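You operate a simulated robot arm through the tools that you are given. There is no shell and no other tool. Be economical: measure what you need, move in short steps, check, and stop when the job is done.

Carry out the task below with a simulated robot arm. There is one attempt and no reset: what you move stays moved.

JOB
Move the backing board from the black frame into the white frame.
Fine: turn the black frame's buttons open, the white frame's buttons across the board.

It is judged by the outcome, as a careful person would: the job done as asked, and still so three seconds after it is handed in. It fails if anything else is knocked over, pushed out of place, dropped, spilled or broken.

ROBOT AND FRAMES
A 7-joint arm with a two-finger parallel gripper, fixed in place. Base frame: the origin is at the foot of the arm, x ahead of it, y to its left, z up; the work surface is at about z = 740. Readings come in mm, degrees, newtons and seconds.
With the tool pointing down near the work surface it reaches from about 300 to 680 mm from the base axis. Its first joint turns from -66.0 to 66.0 degrees. Payload 1.57 kg.
Tool frame: the origin (TCP) lies between the finger pads and is the grasp point; the fingertips stand 30 mm ahead of it; z points along the fingers, y is the line along which they close. Largest opening 110 mm; finger width 24, thickness 12; the body of the gripper, 48 by 112 mm, starts 78 mm behind the TCP.
Orientation is that of the tool frame in the base frame, as a unit quaternion [w, x, y, z]. With the fingers straight down and closing along the base's y, the tool's x points along the base's -x, its y along +y and its z along -z.

CONTROLS
- The arm moves only by the tool servo_tool. Its arguments are lists of equal length, an entry for each row: "claw": the gripper command, from -1 (shut) to 1 (fully open), values between in proportion; "delta_pos": the shift along the tool's x, y, z in units of 250 mm (1.0 is 250 mm), a list of three; "angular": the turn, a rotation vector about the tool's x, y, z in units of 60 degrees (1.0 is 60 degrees), a list of three. In form: {"claw": [claw, ...], "delta_pos": [[tx, ty, tz], ...], "angular": [[rx, ry, rz], ...]}. A call has 1 to 20 rows; each row is the pose to reach, as a shift and turn from the pose commanded when the call began, along the tool's axes at that moment. A call with a number of a shift or a turn outside -1 to 1 is refused whole. A row lasts 0.2 s, in which the tool goes at most 50 mm and 8.6 degrees; a call with a longer step from one row to the next is refused whole, and so is a gripper value outside its range. A pose out of reach is approached as far as the arm can. The call stops where the force on the tool passes 40 N (or 10 N more than at its start, if that is more) or the arm is blocked; 0.2 s more then pass. The fingers move at their own pace (about 108 mm/s each) and stop on an object; they squeeze with about 30 N. The grip force told is the motor's: it shows also when the fingers shut on nothing. Time passes only in rows, and 0.2 s behind the last, so rows that repeat a pose let the fingers close. It gives the time, the measured TCP pose, the force on the tool (base axes), the opening and the grip force at its end, in the units of the frame above (readings bear some noise).
- Cameras (640 x 400 px; columns grow to the right, rows downward): "scene" is fixed at [183.4, -416.2, 1389]; the picture's right is [0.54, -0.84, 0.00], its down [-0.63, -0.41, -0.66] and it looks along [0.55, 0.36, -0.75] (base axes); focal length 322 px, centre (320, 200). "wrist" rides on the gripper at [70, 16, -141] in the tool frame; the picture's right is [-0.23, 0.97, 0.00], its down [-0.86, -0.20, -0.48] and it looks along [-0.47, -0.11, 0.88] (tool axes); focal length 222 px, centre (320, 200). There is no depth. A picture from a camera that has moved, and an enlarged one, comes with that camera's place and axes in the base frame and with its lens. The place of the scene camera against the robot may be out by one fixed shift of up to 12 mm in any direction.
- get_image(camera): a new picture of that camera. It takes no simulated time.
- inspect(camera, box): a new picture of the part [left, top, right, bottom] of that camera's present view, enlarged. It takes no simulated time.
- close_job(): hands the job in; it is judged then, once.

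Go step by step. Nothing tells you positions but the pictures and the camera data: compare them with the known pose of the tool, close in by small moves and look again before you grip or let go. The budget is 120 turns and 76 pictures, counting those below and the enlarged ones. Unless the task says otherwise, let go and move clear before handing in, and close with one line.

The tools are called after "Call:" as a command line: name --argument value ..., lists and objects as JSON in quotes. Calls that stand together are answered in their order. servo_tool: Moves the arm, as the interface text tells. Its arguments: {"type":"object","properties":{"claw":{"type":"array","items":{"type":"number"}},"delta_pos":{"type":"array","items":{"type":"array","items":{"type":"number"}}},"angular":{"type":"array","items":{"type":"array","items":{"type":"number"}}}},"required":["claw","delta_pos","angular"]} The other tools are called the same way: get_image (camera) takes a picture; inspect (camera, box) takes an enlarged picture of a part of a camera's view; close_job () hands the job in.

At the start:

```text
clock: 0.0
tool_pos: [391.6, -111.3, 1104.9]
tcp_rot: [0.0, 0.001, 1.0, 0.0]
contact_force: [-0.5, -0.7, 0.0]
finger_gap: 110.2
gripper_force: 0.1
```

scene: 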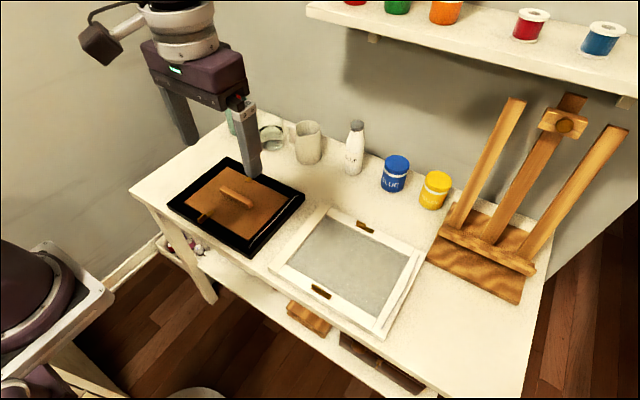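
wrist: 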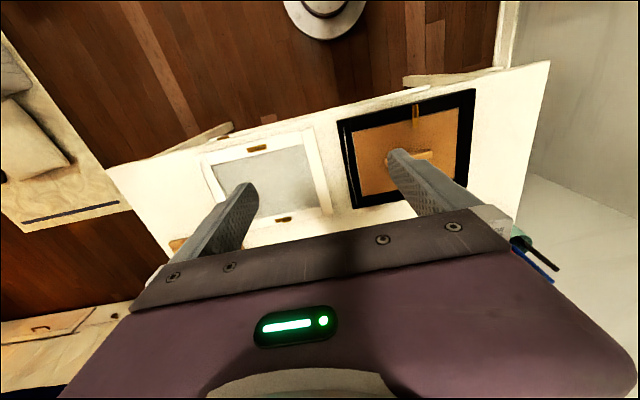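

I see the black frame with a brown board and handle at left, and the white frame with two buttons at right. I'll look closer at both.

Call:
inspect --camera "scene" --box '[160, 140, 320, 260]'

Call:
inspect --camera "scene" --box '[260, 190, 440, 350]'

Call:
inspect --camera "wrist" --box '[180, 70, 500, 270]'

```text
3.33 times, centred on (240, 200) of scene
camera zoom: at [183.4, -416.2, 1389.0], right [0.54, -0.84, 0.0], down [-0.63, -0.41, -0.66], along [0.55, 0.36, -0.75], focal length 1073 px, centre (587, 200)
```

zoom: 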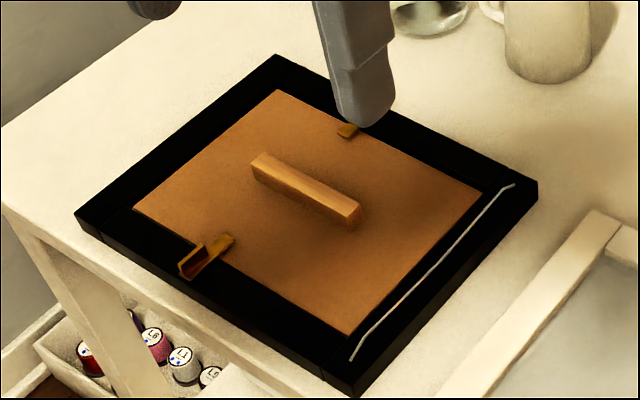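

```text
2.50 times, centred on (350, 270) of scene
camera zoom: at [183.4, -416.2, 1389.0], right [0.54, -0.84, 0.0], down [-0.63, -0.41, -0.66], along [0.55, 0.36, -0.75], focal length 805 px, centre (245, 25)
```

zoom: 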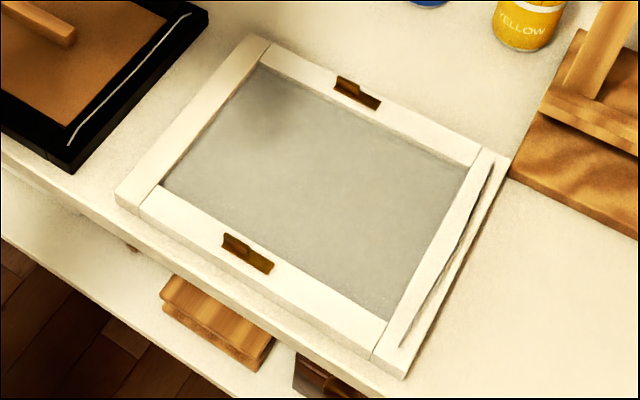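

```text
2.00 times, centred on (340, 170) of wrist
camera zoom: at [322.0, -94.9, 1246.3], right [0.23, 0.97, 0.0], down [0.86, -0.2, 0.48], along [0.47, -0.11, -0.88], focal length 444 px, centre (280, 260)
```

zoom: 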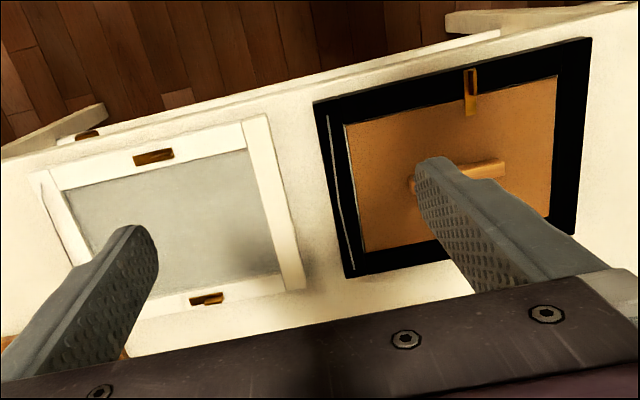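

The frames lie at roughly x 420–620, with black at y≈60 and white at y≈-260. I'll move above the black frame for a closer view of the buttons.

Call:
servo_tool --claw '[0, 0, 0, 0, 0, 0, 0]' --delta_pos '[[-0.016, 0.098, 0.089], [-0.032, 0.195, 0.177], [-0.048, 0.293, 0.266], [-0.064, 0.391, 0.354], [-0.08, 0.489, 0.443], [-0.096, 0.586, 0.531], [-0.112, 0.684, 0.62]]' --angular '[[0, 0, 0], [0, 0, 0], [0, 0, 0], [0, 0, 0], [0, 0, 0], [0, 0, 0], [0, 0, 0]]'

Call:
get_image --camera "wrist"

Call:
get_image --camera "scene"

```text
clock: 1.6
tool_pos: [420.9, 60.5, 950.5]
tcp_rot: [-0.001, 0.0, 1.0, 0.0]
contact_force: [0.2, -0.5, 1.0]
finger_gap: 55.1
gripper_force: 0.0
```

```text
70 pictures are left
camera wrist: at [350.3, 77.3, 1090.9], right [0.23, 0.97, 0.0], down [0.85, -0.2, 0.48], along [0.47, -0.11, -0.88], focal length 222 px, centre (320, 200)
```

wrist: 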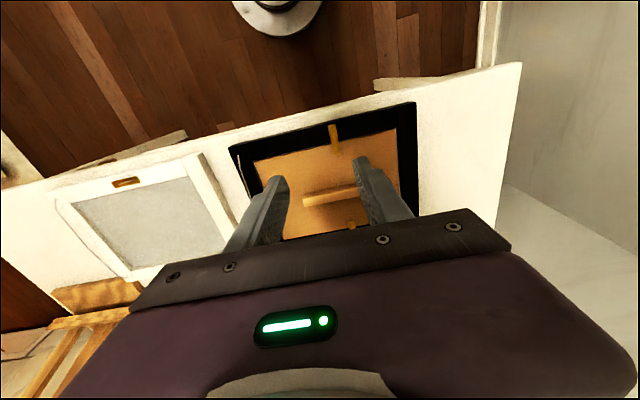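

```text
69 pictures are left
```

scene: 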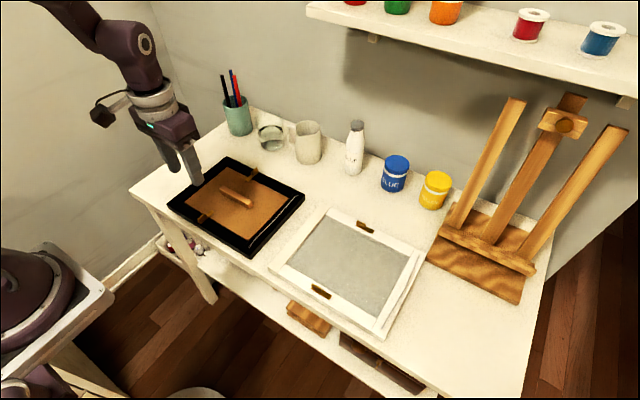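

Call:
inspect --camera "wrist" --box '[220, 90, 430, 240]'

Call:
inspect --camera "scene" --box '[180, 150, 280, 230]'

Call:
inspect --camera "scene" --box '[300, 200, 400, 310]'

```text
2.67 times, centred on (325, 165) of wrist
camera zoom: at [350.3, 77.3, 1090.9], right [0.23, 0.97, 0.0], down [0.85, -0.2, 0.48], along [0.47, -0.11, -0.88], focal length 592 px, centre (307, 293)
```

zoom: 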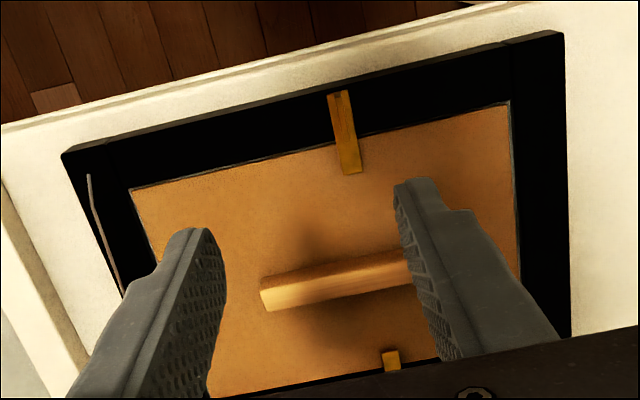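

```text
5.00 times, centred on (230, 190) of scene
camera zoom: at [183.4, -416.2, 1389.0], right [0.54, -0.84, 0.0], down [-0.63, -0.41, -0.66], along [0.55, 0.36, -0.75], focal length 1610 px, centre (770, 250)
```

zoom: 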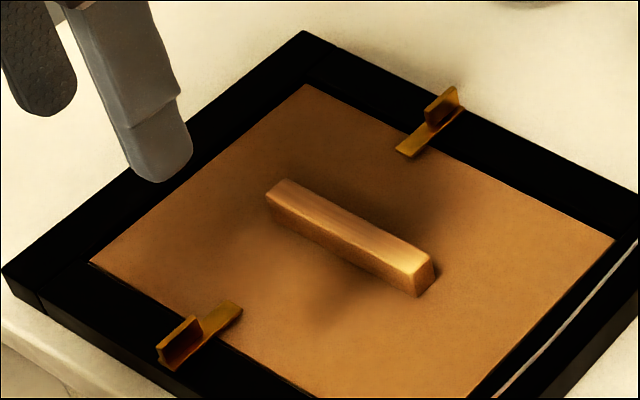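

```text
3.64 times, centred on (350, 255) of scene
camera zoom: at [183.4, -416.2, 1389.0], right [0.54, -0.84, 0.0], down [-0.63, -0.41, -0.66], along [0.55, 0.36, -0.75], focal length 1171 px, centre (211, 0)
```

zoom: 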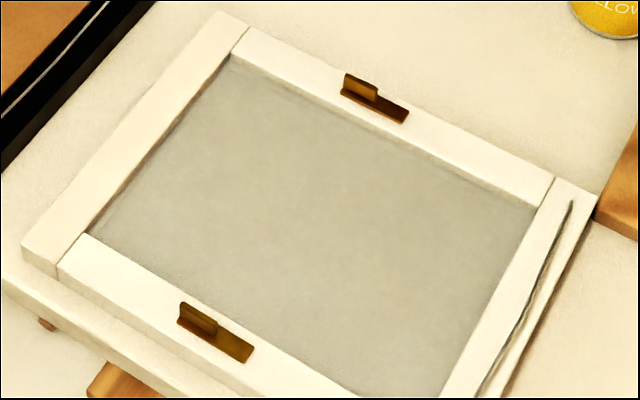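

The black frame is aligned with the base axes. Each button is a plate with an upright fin at its outer end, so I'll pinch the fin and twist it. I'm descending over the near black button's fin at about (422, 80) to check.

Call:
servo_tool --claw '[-0.3, -0.4, -0.4]' --delta_pos '[[0, 0.04, 0.15], [-0.004, 0.08, 0.3], [-0.004, 0.08, 0.4]]' --angular '[[0, 0, 0], [0, 0, 0], [0, 0, 0]]'

Call:
inspect --camera "wrist" --box '[240, 60, 400, 220]'

Call:
inspect --camera "scene" --box '[160, 140, 280, 240]'

```text
clock: 2.4
tool_pos: [419.4, 81.4, 849.3]
tcp_rot: [0.0, 0.0, 1.0, 0.001]
contact_force: [0.2, 0.5, -0.2]
finger_gap: 33.2
gripper_force: 0.1
```

```text
2.50 times, centred on (320, 140) of wrist
camera zoom: at [349.9, 98.4, 990.5], right [0.23, 0.97, 0.0], down [0.85, -0.2, 0.48], along [0.47, -0.11, -0.88], focal length 555 px, centre (320, 350)
```

zoom: 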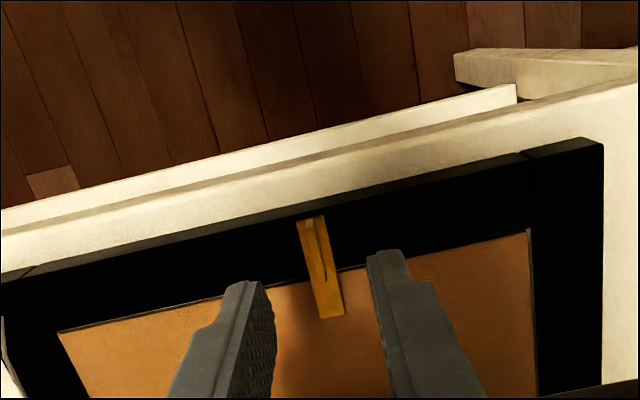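

```text
4.00 times, centred on (220, 190) of scene
camera zoom: at [183.4, -416.2, 1389.0], right [0.54, -0.84, 0.0], down [-0.63, -0.41, -0.66], along [0.55, 0.36, -0.75], focal length 1288 px, centre (720, 240)
```

zoom: 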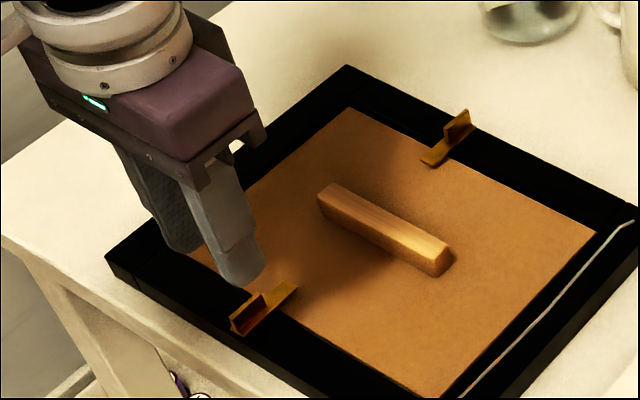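

The fin centre and pivot come out at about (424, 80), with the plate at z≈760. I'll go lower to check before gripping.

Call:
servo_tool --claw '[-0.5, -0.6]' --delta_pos '[[-0.018, -0.006, 0.1], [-0.018, -0.006, 0.185]]' --angular '[[0, 0, 0], [0, 0, 0]]'

Call:
inspect --camera "wrist" --box '[260, 110, 380, 220]'

Call:
inspect --camera "scene" --box '[190, 170, 260, 240]'

```text
clock: 3.0
tool_pos: [424.4, 80.1, 804.8]
tcp_rot: [0.001, -0.001, 1.0, 0.0]
contact_force: [0.7, -0.2, -0.6]
finger_gap: 21.9
gripper_force: 0.1
```

```text
3.64 times, centred on (320, 165) of wrist
camera zoom: at [354.3, 95.9, 944.2], right [0.23, 0.97, 0.0], down [0.85, -0.2, 0.48], along [0.47, -0.11, -0.88], focal length 808 px, centre (320, 327)
```

zoom: 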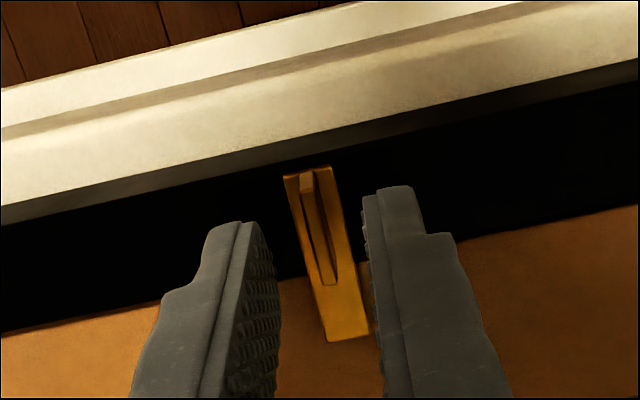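

```text
5.71 times, centred on (225, 205) of scene
camera zoom: at [183.4, -416.2, 1389.0], right [0.54, -0.84, 0.0], down [-0.63, -0.41, -0.66], along [0.55, 0.36, -0.75], focal length 1840 px, centre (863, 171)
```

zoom: 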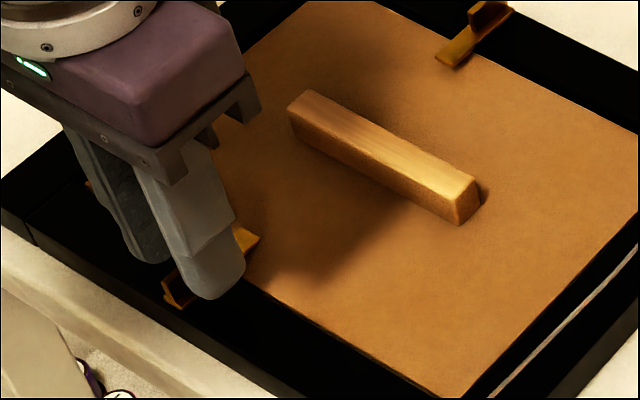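

The fin is centred between the fingers. I'll descend about 8 mm and close on it.

Call:
servo_tool --claw '[-0.6, -0.6, -1, -1, -1]' --delta_pos '[[0, 0, 0.02], [0, 0, 0.034], [0, 0, 0.034], [0, 0, 0.034], [0, 0, 0.034]]' --angular '[[0, 0, 0], [0, 0, 0], [0, 0, 0], [0, 0, 0], [0, 0, 0]]'

Call:
inspect --camera "wrist" --box '[260, 110, 380, 220]'

```text
clock: 4.2
tool_pos: [424.7, 78.9, 795.7]
tcp_rot: [0.0, 0.001, 1.0, 0.0]
contact_force: [-0.4, 0.6, 0.7]
finger_gap: 3.5
gripper_force: 24.9
```

```text
3.64 times, centred on (320, 165) of wrist
camera zoom: at [354.6, 95.2, 935.9], right [0.23, 0.97, 0.0], down [0.85, -0.2, 0.48], along [0.47, -0.11, -0.88], focal length 808 px, centre (320, 327)
```

zoom: 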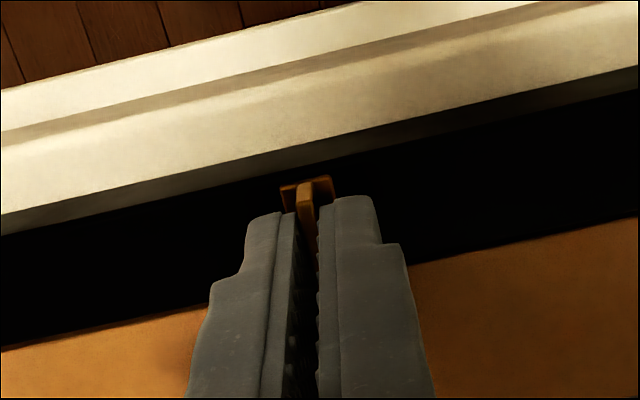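

I've gripped the fin (3.5 mm). Now I'll twist it by 60° so the plate swings toward -y.

Call:
servo_tool --claw '[-1, -1, -1, -1, -1, -1, -1, -1, -1, -1]' --delta_pos '[[0, 0, 0], [0, 0, 0], [0, 0, 0], [0, 0, 0], [0, 0, 0], [0, 0, 0], [0, 0, 0], [0, 0, 0], [0, 0, 0], [0, 0, 0]]' --angular '[[0, 0, 0.1], [0, 0, 0.2], [0, 0, 0.3], [0, 0, 0.4], [0, 0, 0.5], [0, 0, 0.6], [0, 0, 0.7], [0, 0, 0.8], [0, 0, 0.9], [0, 0, 1.0]]'

Call:
inspect --camera "scene" --box '[160, 140, 280, 240]'

```text
clock: 6.4
tool_pos: [424.5, 78.4, 797.5]
tcp_rot: [0.0, 0.502, 0.865, -0.001]
contact_force: [-0.2, -0.2, 0.6]
finger_gap: 3.7
gripper_force: 25.1
```

```text
4.00 times, centred on (220, 190) of scene
camera zoom: at [183.4, -416.2, 1389.0], right [0.54, -0.84, 0.0], down [-0.63, -0.41, -0.66], along [0.55, 0.36, -0.75], focal length 1288 px, centre (720, 240)
```

zoom: 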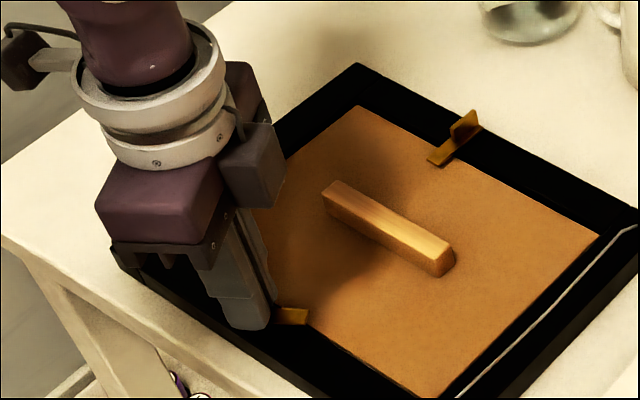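

Call:
get_image --camera "wrist"

Call:
inspect --camera "scene" --box '[160, 140, 320, 260]'

```text
59 pictures are left
camera wrist: at [404.6, 147.3, 936.9], right [0.96, 0.29, 0.0], down [0.25, -0.84, 0.48], along [0.14, -0.46, -0.88], focal length 222 px, centre (320, 200)
```

wrist: 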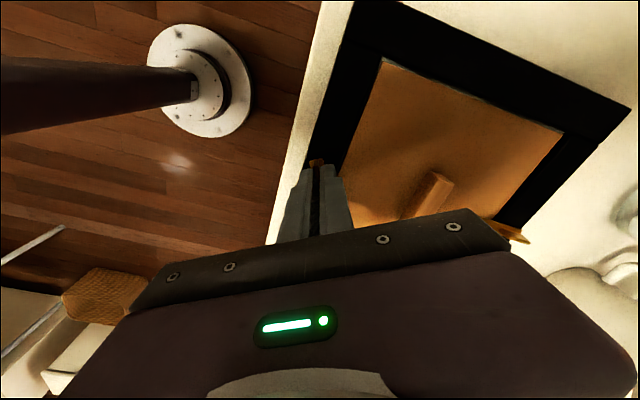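

```text
3.33 times, centred on (240, 200) of scene
camera zoom: at [183.4, -416.2, 1389.0], right [0.54, -0.84, 0.0], down [-0.63, -0.41, -0.66], along [0.55, 0.36, -0.75], focal length 1073 px, centre (587, 200)
```

zoom: 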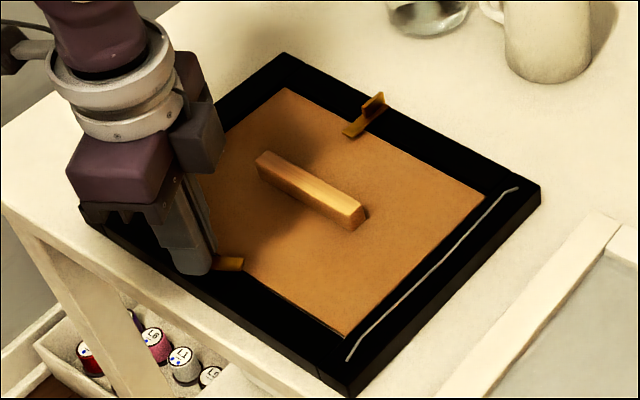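

The button turns, and the frame has followed by only about 1.5°. I'll finish the last 30°.

Call:
servo_tool --claw '[-1, -1, -1, -1, -1, -1]' --delta_pos '[[0, 0, 0], [0, 0, 0], [0, 0, 0], [0, 0, 0], [0, 0, 0], [0, 0, 0]]' --angular '[[0, 0, 0.1], [0, 0, 0.2], [0, 0, 0.3], [0, 0, 0.4], [0, 0, 0.47], [0, 0, 0.47]]'

Call:
inspect --camera "scene" --box '[160, 140, 320, 260]'

```text
clock: 7.8
tool_pos: [424.7, 77.8, 796.1]
tcp_rot: [-0.001, 0.697, 0.717, 0.0]
contact_force: [-0.4, 1.3, -0.4]
finger_gap: 3.7
gripper_force: 24.1
```

```text
3.33 times, centred on (240, 200) of scene
camera zoom: at [183.4, -416.2, 1389.0], right [0.54, -0.84, 0.0], down [-0.63, -0.41, -0.66], along [0.55, 0.36, -0.75], focal length 1073 px, centre (587, 200)
```

zoom: 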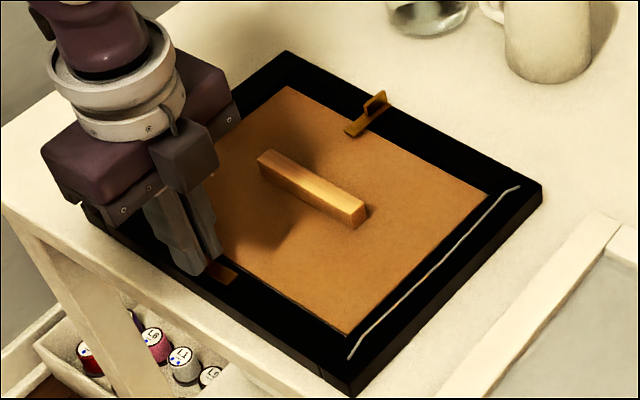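

The near button is open. I'll release, rise, and turn the tool back toward the far button.

Call:
servo_tool --claw '[-0.7, -0.6, -0.6, -0.6, -0.6]' --delta_pos '[[0, 0, 0], [0, 0, 0], [0, 0, -0.05], [0, 0, -0.2], [0, 0, -0.36]]' --angular '[[0, 0, 0], [0, 0, 0], [0, 0, 0], [0, 0, 0], [0, 0, 0]]'

Call:
servo_tool --claw '[-0.6, -0.6, -0.6, -0.6, -0.6, -0.6, -0.6, -0.6]' --delta_pos '[[0, 0, 0], [0, 0, 0], [0, 0, 0], [0, 0, 0], [0, 0, 0], [0, 0, 0], [0, 0, 0], [0, 0, 0]]' --angular '[[0, 0, -0.125], [0, 0, -0.25], [0, 0, -0.375], [0, 0, -0.5], [0, 0, -0.625], [0, 0, -0.75], [0, 0, -0.875], [0, 0, -1.0]]'

Call:
servo_tool --claw '[-0.6, -0.6, -0.6, -0.6, -0.6]' --delta_pos '[[0, 0, 0], [0, 0, 0], [0, 0, 0], [0, 0, 0], [0, 0, 0]]' --angular '[[0, 0, -0.125], [0, 0, -0.25], [0, 0, -0.375], [0, 0, -0.47], [0, 0, -0.47]]'

Call:
get_image --camera "wrist"

Call:
inspect --camera "scene" --box '[160, 140, 320, 260]'

```text
clock: 9.0
tool_pos: [425.6, 80.2, 888.7]
tcp_rot: [0.0, 0.696, 0.718, 0.0]
contact_force: [0.5, -0.3, -0.6]
finger_gap: 21.9
gripper_force: 0.1
```

```text
clock: 10.8
tool_pos: [424.1, 78.9, 887.2]
tcp_rot: [0.001, 0.243, 0.97, -0.001]
contact_force: [0.2, 0.1, -0.6]
finger_gap: 21.7
gripper_force: 0.1
```

```text
clock: 12.0
tool_pos: [424.1, 78.1, 886.2]
tcp_rot: [0.0, -0.001, 1.0, 0.0]
contact_force: [0.4, -0.8, -0.3]
finger_gap: 21.9
gripper_force: 0.2
```

```text
56 pictures are left
camera wrist: at [355.3, 94.2, 1026.2], right [0.23, 0.97, 0.0], down [0.86, -0.2, 0.48], along [0.47, -0.11, -0.88], focal length 222 px, centre (320, 200)
```

wrist: 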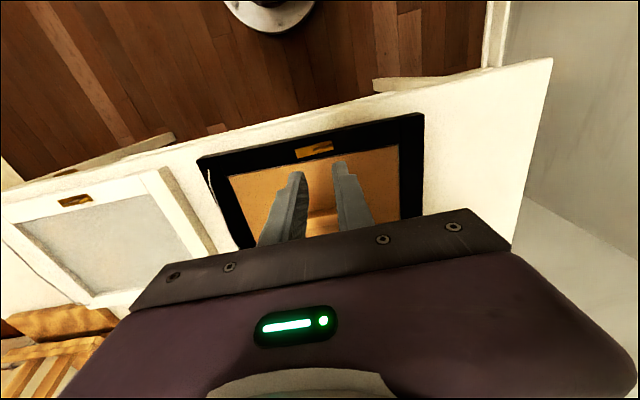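

```text
3.33 times, centred on (240, 200) of scene
camera zoom: at [183.4, -416.2, 1389.0], right [0.54, -0.84, 0.0], down [-0.63, -0.41, -0.66], along [0.55, 0.36, -0.75], focal length 1073 px, centre (587, 200)
```

zoom: 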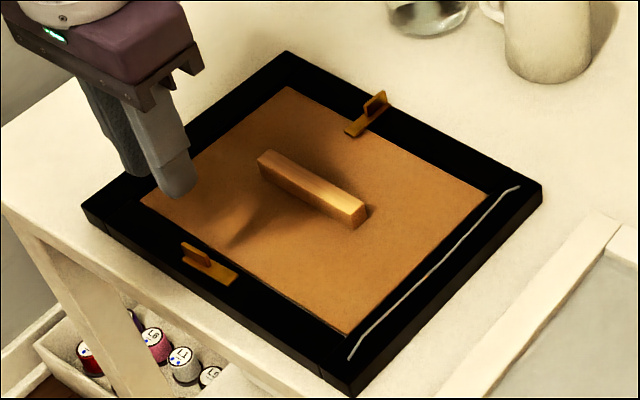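

The near button is parallel to the frame edge. Next I'll move toward the far black button.

Call:
servo_tool --claw '[-0.6, -0.6, -0.6, -0.6, -0.6]' --delta_pos '[[-0.12, 0, 0], [-0.24, 0, 0], [-0.36, 0, 0], [-0.48, 0, 0.05], [-0.58, 0, 0.1]]' --angular '[[0, 0, 0], [0, 0, 0], [0, 0, 0], [0, 0, 0], [0, 0, 0]]'

Call:
inspect --camera "wrist" --box '[240, 70, 420, 220]'

```text
clock: 13.2
tool_pos: [569.7, 77.7, 859.1]
tcp_rot: [-0.001, 0.0, 1.0, 0.0]
contact_force: [-0.5, 0.3, -0.3]
finger_gap: 21.7
gripper_force: 0.2
```

```text
2.67 times, centred on (330, 145) of wrist
camera zoom: at [498.9, 93.7, 1000.7], right [0.23, 0.97, 0.0], down [0.86, -0.2, 0.48], along [0.47, -0.11, -0.88], focal length 592 px, centre (293, 347)
```

zoom: 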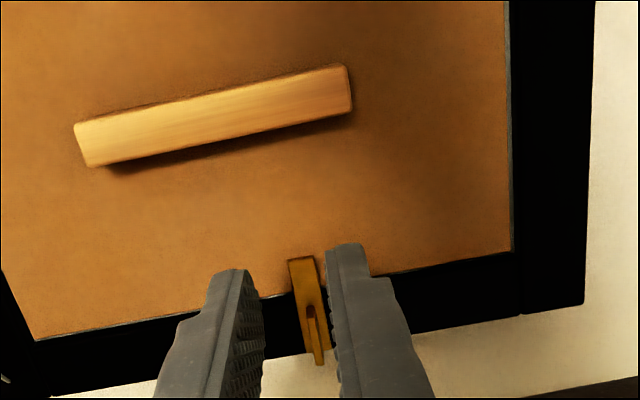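

The far fin's centre is at about (618, 75.5). I'm descending above it.

Call:
servo_tool --claw '[-0.6, -0.6, -0.6]' --delta_pos '[[-0.12, -0.005, 0.06], [-0.194, -0.009, 0.14], [-0.194, -0.009, 0.21]]' --angular '[[0, 0, 0], [0, 0, 0.033], [0, 0, 0.033]]'

Call:
inspect --camera "wrist" --box '[260, 110, 380, 220]'

Call:
inspect --camera "scene" --box '[200, 130, 300, 210]'

```text
clock: 14.0
tool_pos: [619.1, 74.7, 809.0]
tcp_rot: [0.0, 0.018, 1.0, 0.001]
contact_force: [-0.3, -0.7, 0.2]
finger_gap: 22.0
gripper_force: 0.1
```

```text
3.64 times, centred on (320, 165) of wrist
camera zoom: at [549.7, 93.9, 948.7], right [0.26, 0.97, 0.0], down [0.85, -0.23, 0.48], along [0.46, -0.12, -0.88], focal length 808 px, centre (320, 327)
```

zoom: 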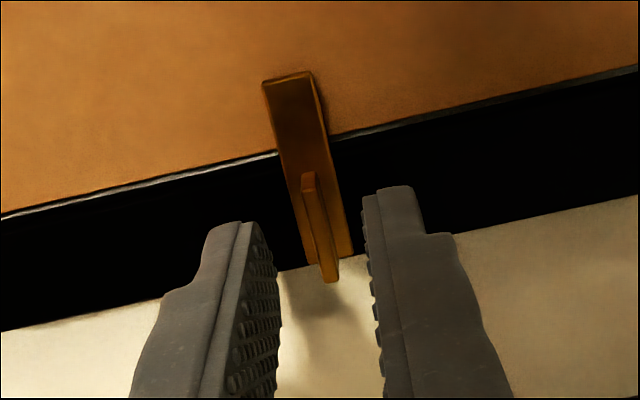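

```text
5.00 times, centred on (250, 170) of scene
camera zoom: at [183.4, -416.2, 1389.0], right [0.54, -0.84, 0.0], down [-0.63, -0.41, -0.66], along [0.55, 0.36, -0.75], focal length 1610 px, centre (670, 350)
```

zoom: 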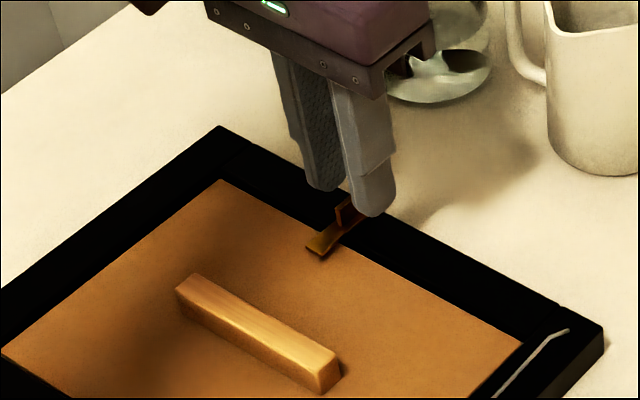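

The fin is centred. I'll lower about 12 mm and grip.

Call:
servo_tool --claw '[-0.6, -0.6, -0.6, -1, -1, -1]' --delta_pos '[[0.007, 0.002, 0.02], [0.007, 0.002, 0.04], [0.007, 0.002, 0.05], [0.007, 0.002, 0.05], [0.007, 0.002, 0.05], [0.007, 0.002, 0.05]]' --angular '[[0, 0, 0], [0, 0, 0], [0, 0, 0], [0, 0, 0], [0, 0, 0], [0, 0, 0]]'

Call:
inspect --camera "wrist" --box '[260, 110, 380, 220]'

```text
clock: 15.4
tool_pos: [617.2, 75.6, 796.2]
tcp_rot: [0.0, 0.017, 1.0, 0.0]
contact_force: [-0.3, -2.0, 0.2]
finger_gap: 3.4
gripper_force: 24.6
```

```text
3.64 times, centred on (320, 165) of wrist
camera zoom: at [548.6, 94.8, 936.7], right [0.26, 0.97, 0.0], down [0.85, -0.23, 0.48], along [0.46, -0.13, -0.88], focal length 808 px, centre (320, 327)
```

zoom: 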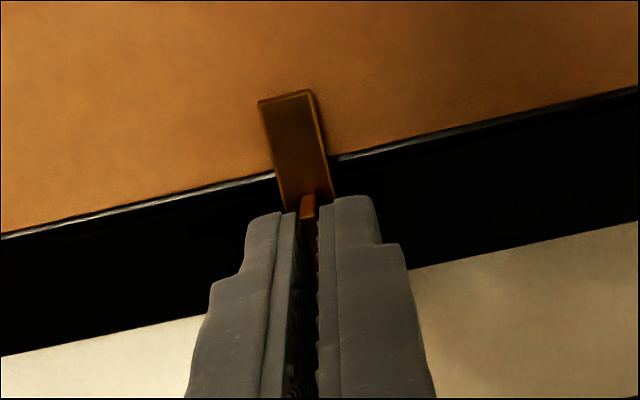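

Gripped. Now I'll twist the other way (tool z negative) so the plate swings toward -y.

Call:
servo_tool --claw '[-1, -1, -1, -1, -1, -1, -1, -1, -1, -1]' --delta_pos '[[0, 0, 0], [0, 0, 0], [0, 0, 0], [0, 0, 0], [0, 0, 0], [0, 0, 0], [0, 0, 0], [0, 0, 0], [0, 0, 0], [0, 0, 0]]' --angular '[[0, 0, -0.1], [0, 0, -0.2], [0, 0, -0.3], [0, 0, -0.4], [0, 0, -0.5], [0, 0, -0.6], [0, 0, -0.7], [0, 0, -0.8], [0, 0, -0.9], [0, 0, -1.0]]'

Call:
inspect --camera "scene" --box '[160, 140, 320, 260]'

```text
clock: 17.6
tool_pos: [616.9, 76.1, 796.0]
tcp_rot: [0.0, -0.486, 0.874, -0.001]
contact_force: [0.2, 0.7, 8.7]
finger_gap: 3.7
gripper_force: 25.0
```

```text
3.33 times, centred on (240, 200) of scene
camera zoom: at [183.2, -416.2, 1389.1], right [0.54, -0.84, 0.0], down [-0.63, -0.41, -0.66], along [0.55, 0.36, -0.75], focal length 1073 px, centre (587, 200)
```

zoom: 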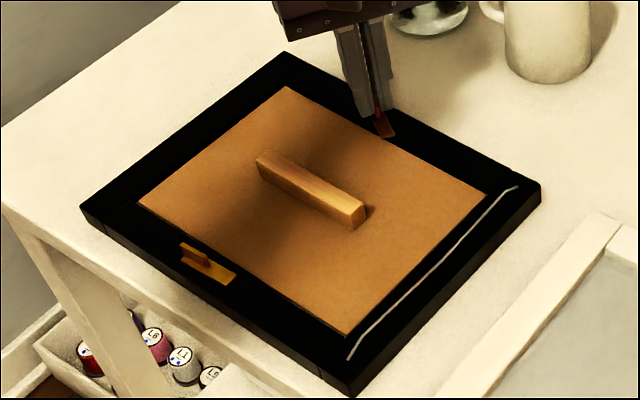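

Call:
servo_tool --claw '[-1, -1, -1, -1, -1, -1]' --delta_pos '[[0, 0, 0], [0, 0, 0], [0, 0, 0], [0, 0, 0], [0, 0, 0], [0, 0, 0]]' --angular '[[0, 0, -0.1], [0, 0, -0.2], [0, 0, -0.3], [0, 0, -0.4], [0, 0, -0.5], [0, 0, -0.5]]'

Call:
servo_tool --claw '[-0.7, -0.6, -0.6, -0.6, -0.6]' --delta_pos '[[0, 0, 0], [0, 0, 0], [0, 0, -0.05], [0, 0, -0.2], [0, 0, -0.36]]' --angular '[[0, 0, 0], [0, 0, 0], [0, 0, 0], [0, 0, 0], [0, 0, 0]]'

Call:
inspect --camera "scene" --box '[160, 140, 320, 260]'

Call:
get_image --camera "wrist"

```text
clock: 19.0
tool_pos: [616.2, 77.2, 795.7]
tcp_rot: [0.0, -0.695, 0.719, 0.0]
contact_force: [3.8, 0.0, 2.6]
finger_gap: 3.6
gripper_force: 24.7
```

```text
clock: 20.2
tool_pos: [617.0, 73.6, 887.1]
tcp_rot: [-0.001, -0.695, 0.719, 0.0]
contact_force: [-0.3, -0.9, 0.4]
finger_gap: 22.2
gripper_force: 0.1
```

```text
3.33 times, centred on (240, 200) of scene
camera zoom: at [183.4, -416.2, 1389.0], right [0.54, -0.84, 0.0], down [-0.63, -0.41, -0.66], along [0.55, 0.36, -0.75], focal length 1073 px, centre (587, 200)
```

zoom: 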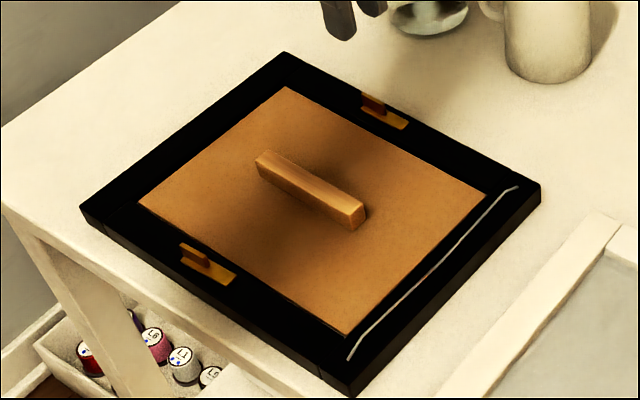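

```text
48 pictures are left
camera wrist: at [597.0, 5.4, 1027.5], right [-0.97, 0.26, 0.0], down [0.23, 0.85, 0.48], along [0.12, 0.46, -0.88], focal length 222 px, centre (320, 200)
```

wrist: 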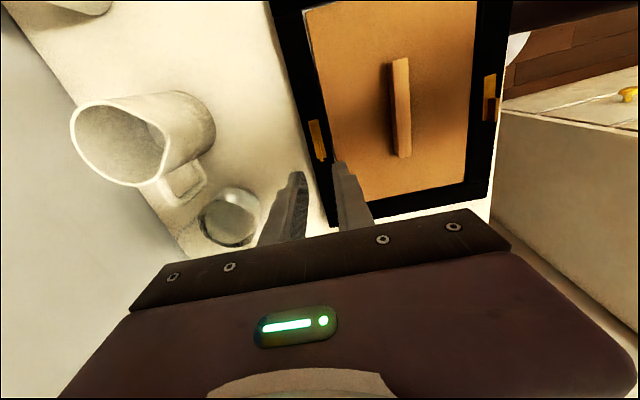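

Both black buttons are open. The handle is centred at about (519, 57) running along y, and my current tool yaw already suits it. I'm moving over it.

Call:
servo_tool --claw '[-0.3, 0, 0, 0, 0]' --delta_pos '[[0.02, 0.1, 0], [0.04, 0.2, 0], [0.06, 0.3, 0.05], [0.081, 0.389, 0.15], [0.081, 0.389, 0.188]]' --angular '[[0, 0, 0], [0, 0, 0], [0, 0, 0], [0, 0, 0], [0, 0, 0]]'

Call:
inspect --camera "wrist" --box '[220, 80, 420, 220]'

Call:
inspect --camera "scene" --box '[200, 130, 300, 210]'

```text
clock: 21.4
tool_pos: [518.6, 59.8, 838.4]
tcp_rot: [0.0, -0.695, 0.719, 0.0]
contact_force: [-0.8, 0.2, -0.3]
finger_gap: 54.8
gripper_force: 0.1
```

```text
2.86 times, centred on (320, 150) of wrist
camera zoom: at [500.4, -10.2, 978.2], right [-0.97, 0.26, 0.0], down [0.23, 0.85, 0.48], along [0.12, 0.46, -0.88], focal length 635 px, centre (320, 343)
```

zoom: 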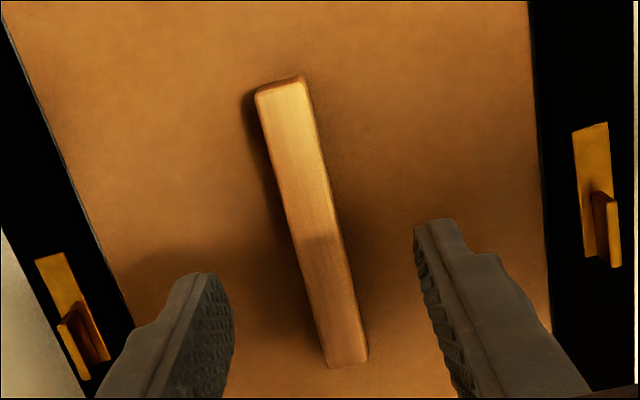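

```text
5.00 times, centred on (250, 170) of scene
camera zoom: at [183.4, -416.2, 1389.0], right [0.54, -0.84, 0.0], down [-0.63, -0.41, -0.66], along [0.55, 0.36, -0.75], focal length 1610 px, centre (670, 350)
```

zoom: 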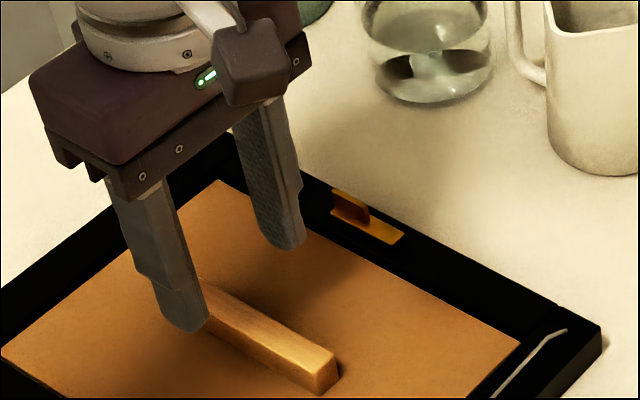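

The handle centre is about (518, 54.5). I'll descend astride it and close.

Call:
servo_tool --claw '[0, 0, 0, 0, -1, -1, -1, -1]' --delta_pos '[[0.021, 0.002, 0.06], [0.021, 0.002, 0.12], [0.021, 0.002, 0.15], [0.021, 0.002, 0.174], [0.021, 0.002, 0.174], [0.021, 0.002, 0.174], [0.021, 0.002, 0.174], [0.021, 0.002, 0.174]]' --angular '[[0, 0, 0], [0, 0, 0], [0, 0, 0], [0, 0, 0], [0, 0, 0], [0, 0, 0], [0, 0, 0], [0, 0, 0]]'

Call:
inspect --camera "wrist" --box '[220, 80, 420, 220]'

Call:
inspect --camera "scene" --box '[160, 140, 320, 260]'

```text
clock: 23.2
tool_pos: [518.6, 55.1, 796.2]
tcp_rot: [0.0, -0.694, 0.72, 0.001]
contact_force: [0.7, -0.4, -0.1]
finger_gap: 15.2
gripper_force: 30.0
```

```text
2.86 times, centred on (320, 150) of wrist
camera zoom: at [499.9, -14.7, 936.2], right [-0.97, 0.26, 0.0], down [0.23, 0.85, 0.48], along [0.12, 0.46, -0.88], focal length 635 px, centre (320, 343)
```

zoom: 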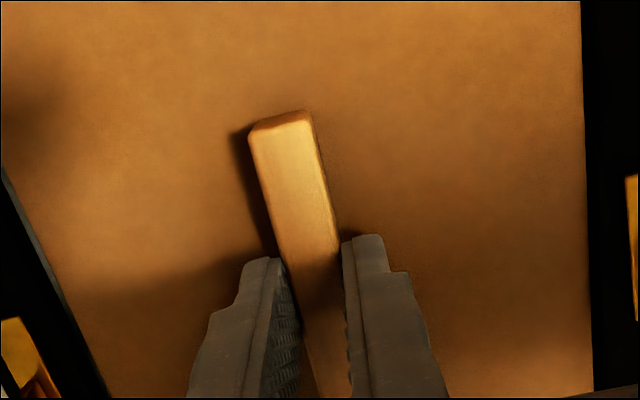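

```text
3.33 times, centred on (240, 200) of scene
camera zoom: at [183.4, -416.2, 1389.0], right [0.54, -0.84, 0.0], down [-0.63, -0.41, -0.66], along [0.55, 0.36, -0.75], focal length 1073 px, centre (587, 200)
```

zoom: 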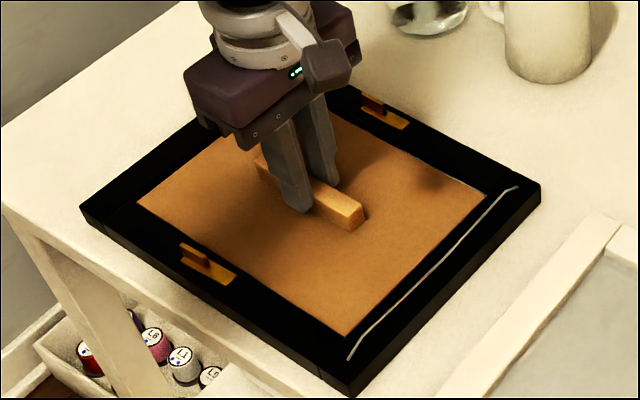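

The handle is held (15 mm). I'll lift the board straight up.

Call:
servo_tool --claw '[-1, -1, -1, -1, -1, -1, -1, -1]' --delta_pos '[[0, 0, -0.02], [0, 0, -0.05], [0, 0, -0.1], [0, 0, -0.17], [0, 0, -0.25], [0, 0, -0.33], [0, 0, -0.4], [0, 0, -0.4]]' --angular '[[0, 0, 0], [0, 0, 0], [0, 0, 0], [0, 0, 0], [0, 0, 0], [0, 0, 0], [0, 0, 0], [0, 0, 0]]'

Call:
get_image --camera "scene"

Call:
get_image --camera "wrist"

```text
clock: 25.0
tool_pos: [519.3, 54.0, 895.9]
tcp_rot: [-0.001, -0.695, 0.719, 0.0]
contact_force: [-0.3, 0.3, -1.5]
finger_gap: 15.3
gripper_force: 29.3
```

```text
43 pictures are left
```

scene: 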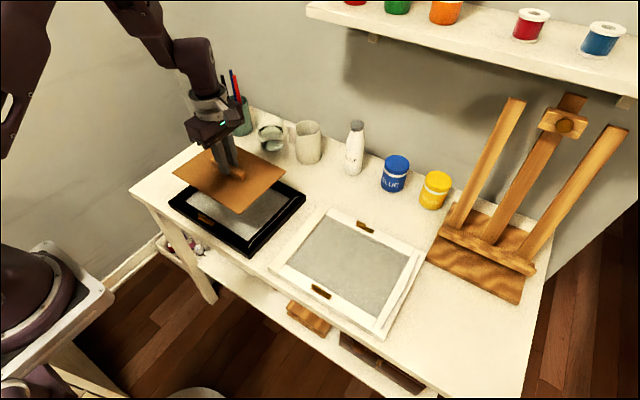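

```text
42 pictures are left
camera wrist: at [500.1, -14.6, 1036.1], right [-0.97, 0.26, 0.0], down [0.23, 0.85, 0.48], along [0.12, 0.46, -0.88], focal length 222 px, centre (320, 200)
```

wrist: 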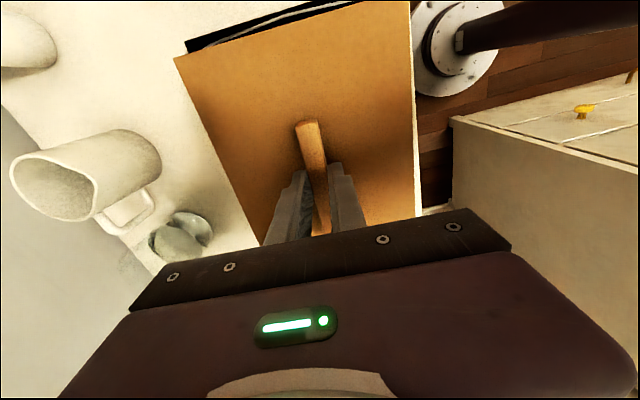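

The board is lifted cleanly. I'll carry it across to above the white frame in two legs, turning about +3.3° to match that frame.

Call:
servo_tool --claw '[-1, -1, -1, -1, -1, -1]' --delta_pos '[[0.1, -0.003, 0], [0.23, -0.006, 0], [0.36, -0.01, 0], [0.49, -0.013, 0], [0.6, -0.016, 0], [0.666, -0.0174, 0]]' --angular '[[0, 0, 0], [0, 0, 0], [0, 0, 0], [0, 0, 0], [0, 0, 0], [0, 0, 0]]'

Call:
servo_tool --claw '[-1, -1, -1, -1, -1, -1, -1]' --delta_pos '[[0.1, -0.003, 0], [0.23, -0.006, 0], [0.36, -0.01, 0], [0.49, -0.013, 0], [0.6, -0.016, 0], [0.666, -0.0174, 0], [0.666, -0.0174, 0]]' --angular '[[0, 0, 0], [0, 0, -0.015], [0, 0, -0.03], [0, 0, -0.04], [0, 0, -0.055], [0, 0, -0.055], [0, 0, -0.055]]'

Call:
inspect --camera "scene" --box '[160, 140, 320, 260]'

Call:
inspect --camera "scene" --box '[260, 190, 440, 350]'

```text
clock: 26.4
tool_pos: [516.5, -111.6, 895.6]
tcp_rot: [0.0, -0.695, 0.719, 0.0]
contact_force: [0.4, -0.2, -1.3]
finger_gap: 15.2
gripper_force: 30.2
```

```text
clock: 28.0
tool_pos: [516.0, -278.7, 897.1]
tcp_rot: [-0.001, 0.715, -0.699, 0.0]
contact_force: [-0.1, 0.3, 0.0]
finger_gap: 15.1
gripper_force: 30.3
```

```text
3.33 times, centred on (240, 200) of scene
camera zoom: at [183.4, -416.2, 1389.0], right [0.54, -0.84, 0.0], down [-0.63, -0.41, -0.66], along [0.55, 0.36, -0.75], focal length 1073 px, centre (587, 200)
```

zoom: 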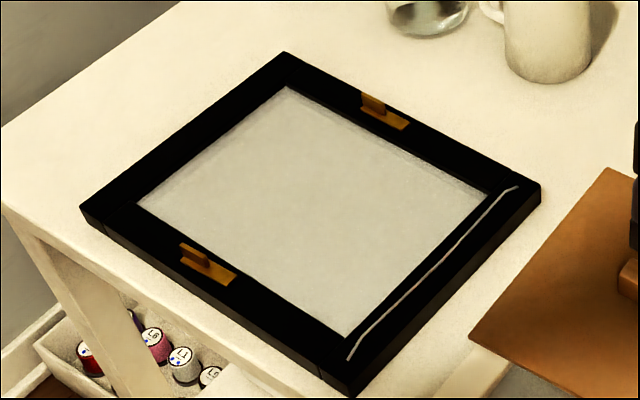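

```text
2.50 times, centred on (350, 270) of scene
camera zoom: at [183.4, -416.2, 1389.0], right [0.54, -0.84, 0.0], down [-0.63, -0.41, -0.66], along [0.55, 0.36, -0.75], focal length 805 px, centre (245, 25)
```

zoom: 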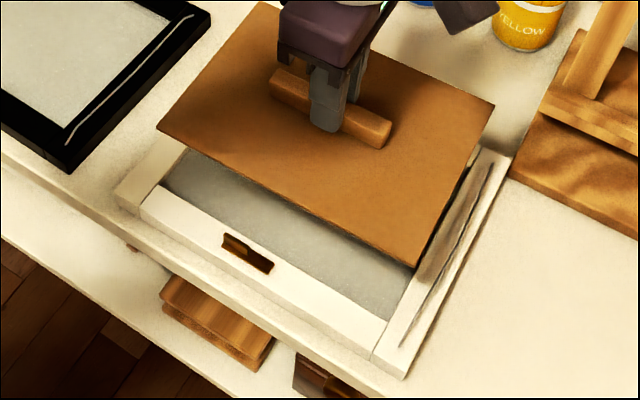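

I'm hovering roughly over the white frame. I'll lower to about 25 mm above the seat and check alignment.

Call:
servo_tool --claw '[-1, -1, -1, -1, -1]' --delta_pos '[[0, 0, 0.1], [0, 0, 0.18], [0, 0, 0.25], [0, 0, 0.3], [0, 0, 0.3]]' --angular '[[0, 0, 0], [0, 0, 0], [0, 0, 0], [0, 0, 0], [0, 0, 0]]'

Call:
inspect --camera "scene" --box '[260, 190, 440, 350]'

Call:
get_image --camera "wrist"

```text
clock: 29.2
tool_pos: [516.6, -278.8, 820.9]
tcp_rot: [0.0, 0.716, -0.698, 0.0]
contact_force: [-0.5, 1.0, -1.6]
finger_gap: 15.2
gripper_force: 29.5
```

```text
2.50 times, centred on (350, 270) of scene
camera zoom: at [183.4, -416.2, 1389.0], right [0.54, -0.84, 0.0], down [-0.63, -0.41, -0.66], along [0.55, 0.36, -0.75], focal length 805 px, centre (245, 25)
```

zoom: 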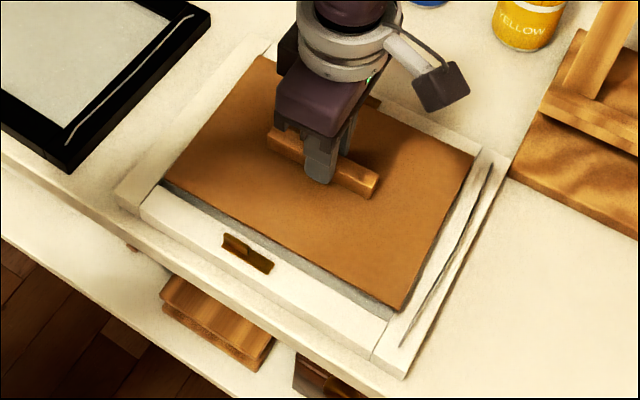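

```text
38 pictures are left
camera wrist: at [501.4, -349.0, 960.5], right [-0.98, 0.2, 0.0], down [0.18, 0.86, 0.48], along [0.1, 0.47, -0.88], focal length 222 px, centre (320, 200)
```

wrist: 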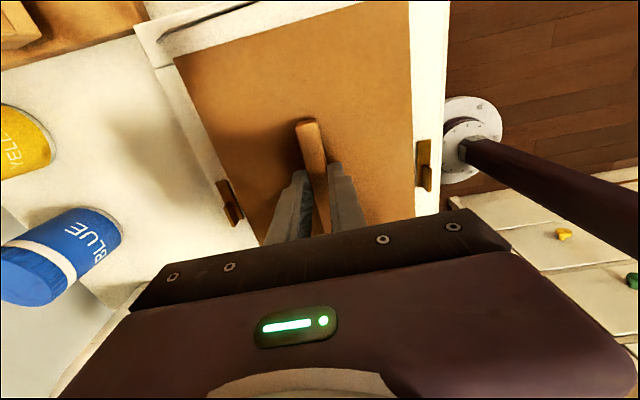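

I'll check the corner gaps at higher zoom.

Call:
inspect --camera "scene" --box '[265, 240, 321, 275]'

Call:
inspect --camera "scene" --box '[360, 295, 416, 330]'

Call:
inspect --camera "scene" --box '[384, 235, 440, 270]'

Call:
inspect --camera "scene" --box '[300, 195, 356, 230]'

```text
11.43 times, centred on (293, 258) of scene
camera zoom: at [183.4, -416.2, 1389.0], right [0.54, -0.84, 0.0], down [-0.63, -0.41, -0.66], along [0.55, 0.36, -0.75], focal length 3680 px, centre (629, -457)
```

zoom: 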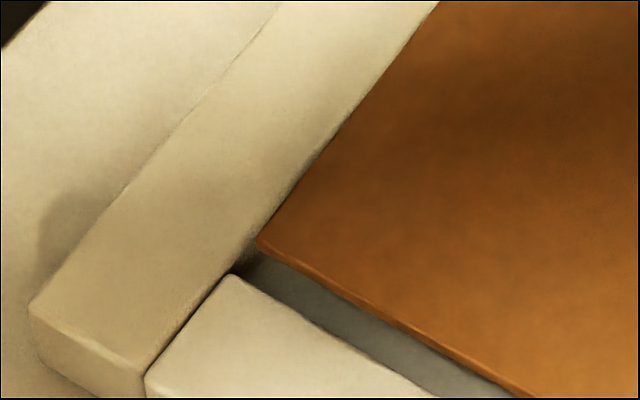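

```text
11.43 times, centred on (388, 312) of scene
camera zoom: at [183.4, -416.2, 1389.0], right [0.54, -0.84, 0.0], down [-0.63, -0.41, -0.66], along [0.55, 0.36, -0.75], focal length 3680 px, centre (-457, -1086)
```

zoom: 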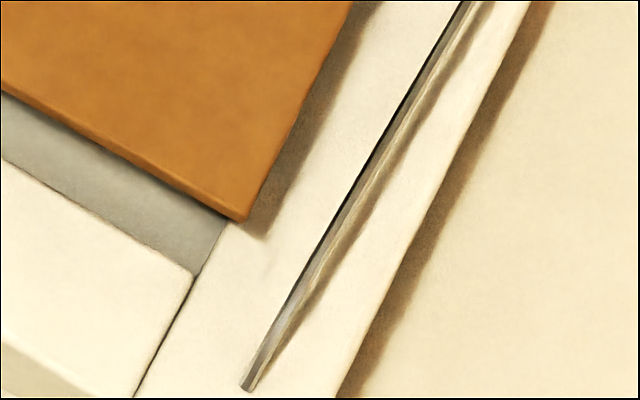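

```text
11.43 times, centred on (412, 252) of scene
camera zoom: at [183.4, -416.2, 1389.0], right [0.54, -0.84, 0.0], down [-0.63, -0.41, -0.66], along [0.55, 0.36, -0.75], focal length 3680 px, centre (-731, -400)
```

zoom: 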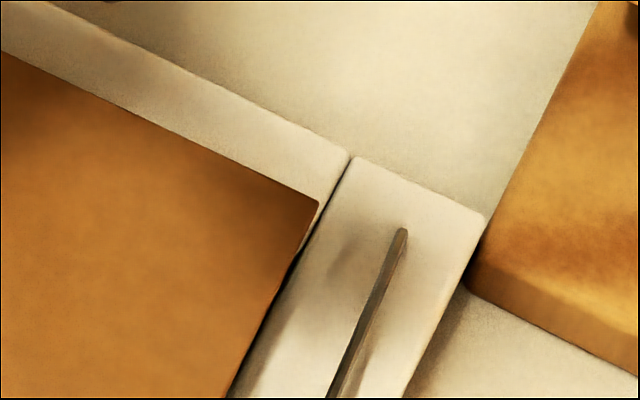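

```text
11.43 times, centred on (328, 212) of scene
camera zoom: at [183.4, -416.2, 1389.0], right [0.54, -0.84, 0.0], down [-0.63, -0.41, -0.66], along [0.55, 0.36, -0.75], focal length 3680 px, centre (229, 57)
```

zoom: 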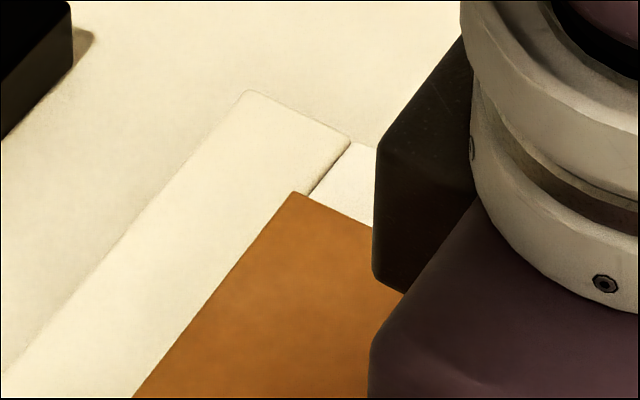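

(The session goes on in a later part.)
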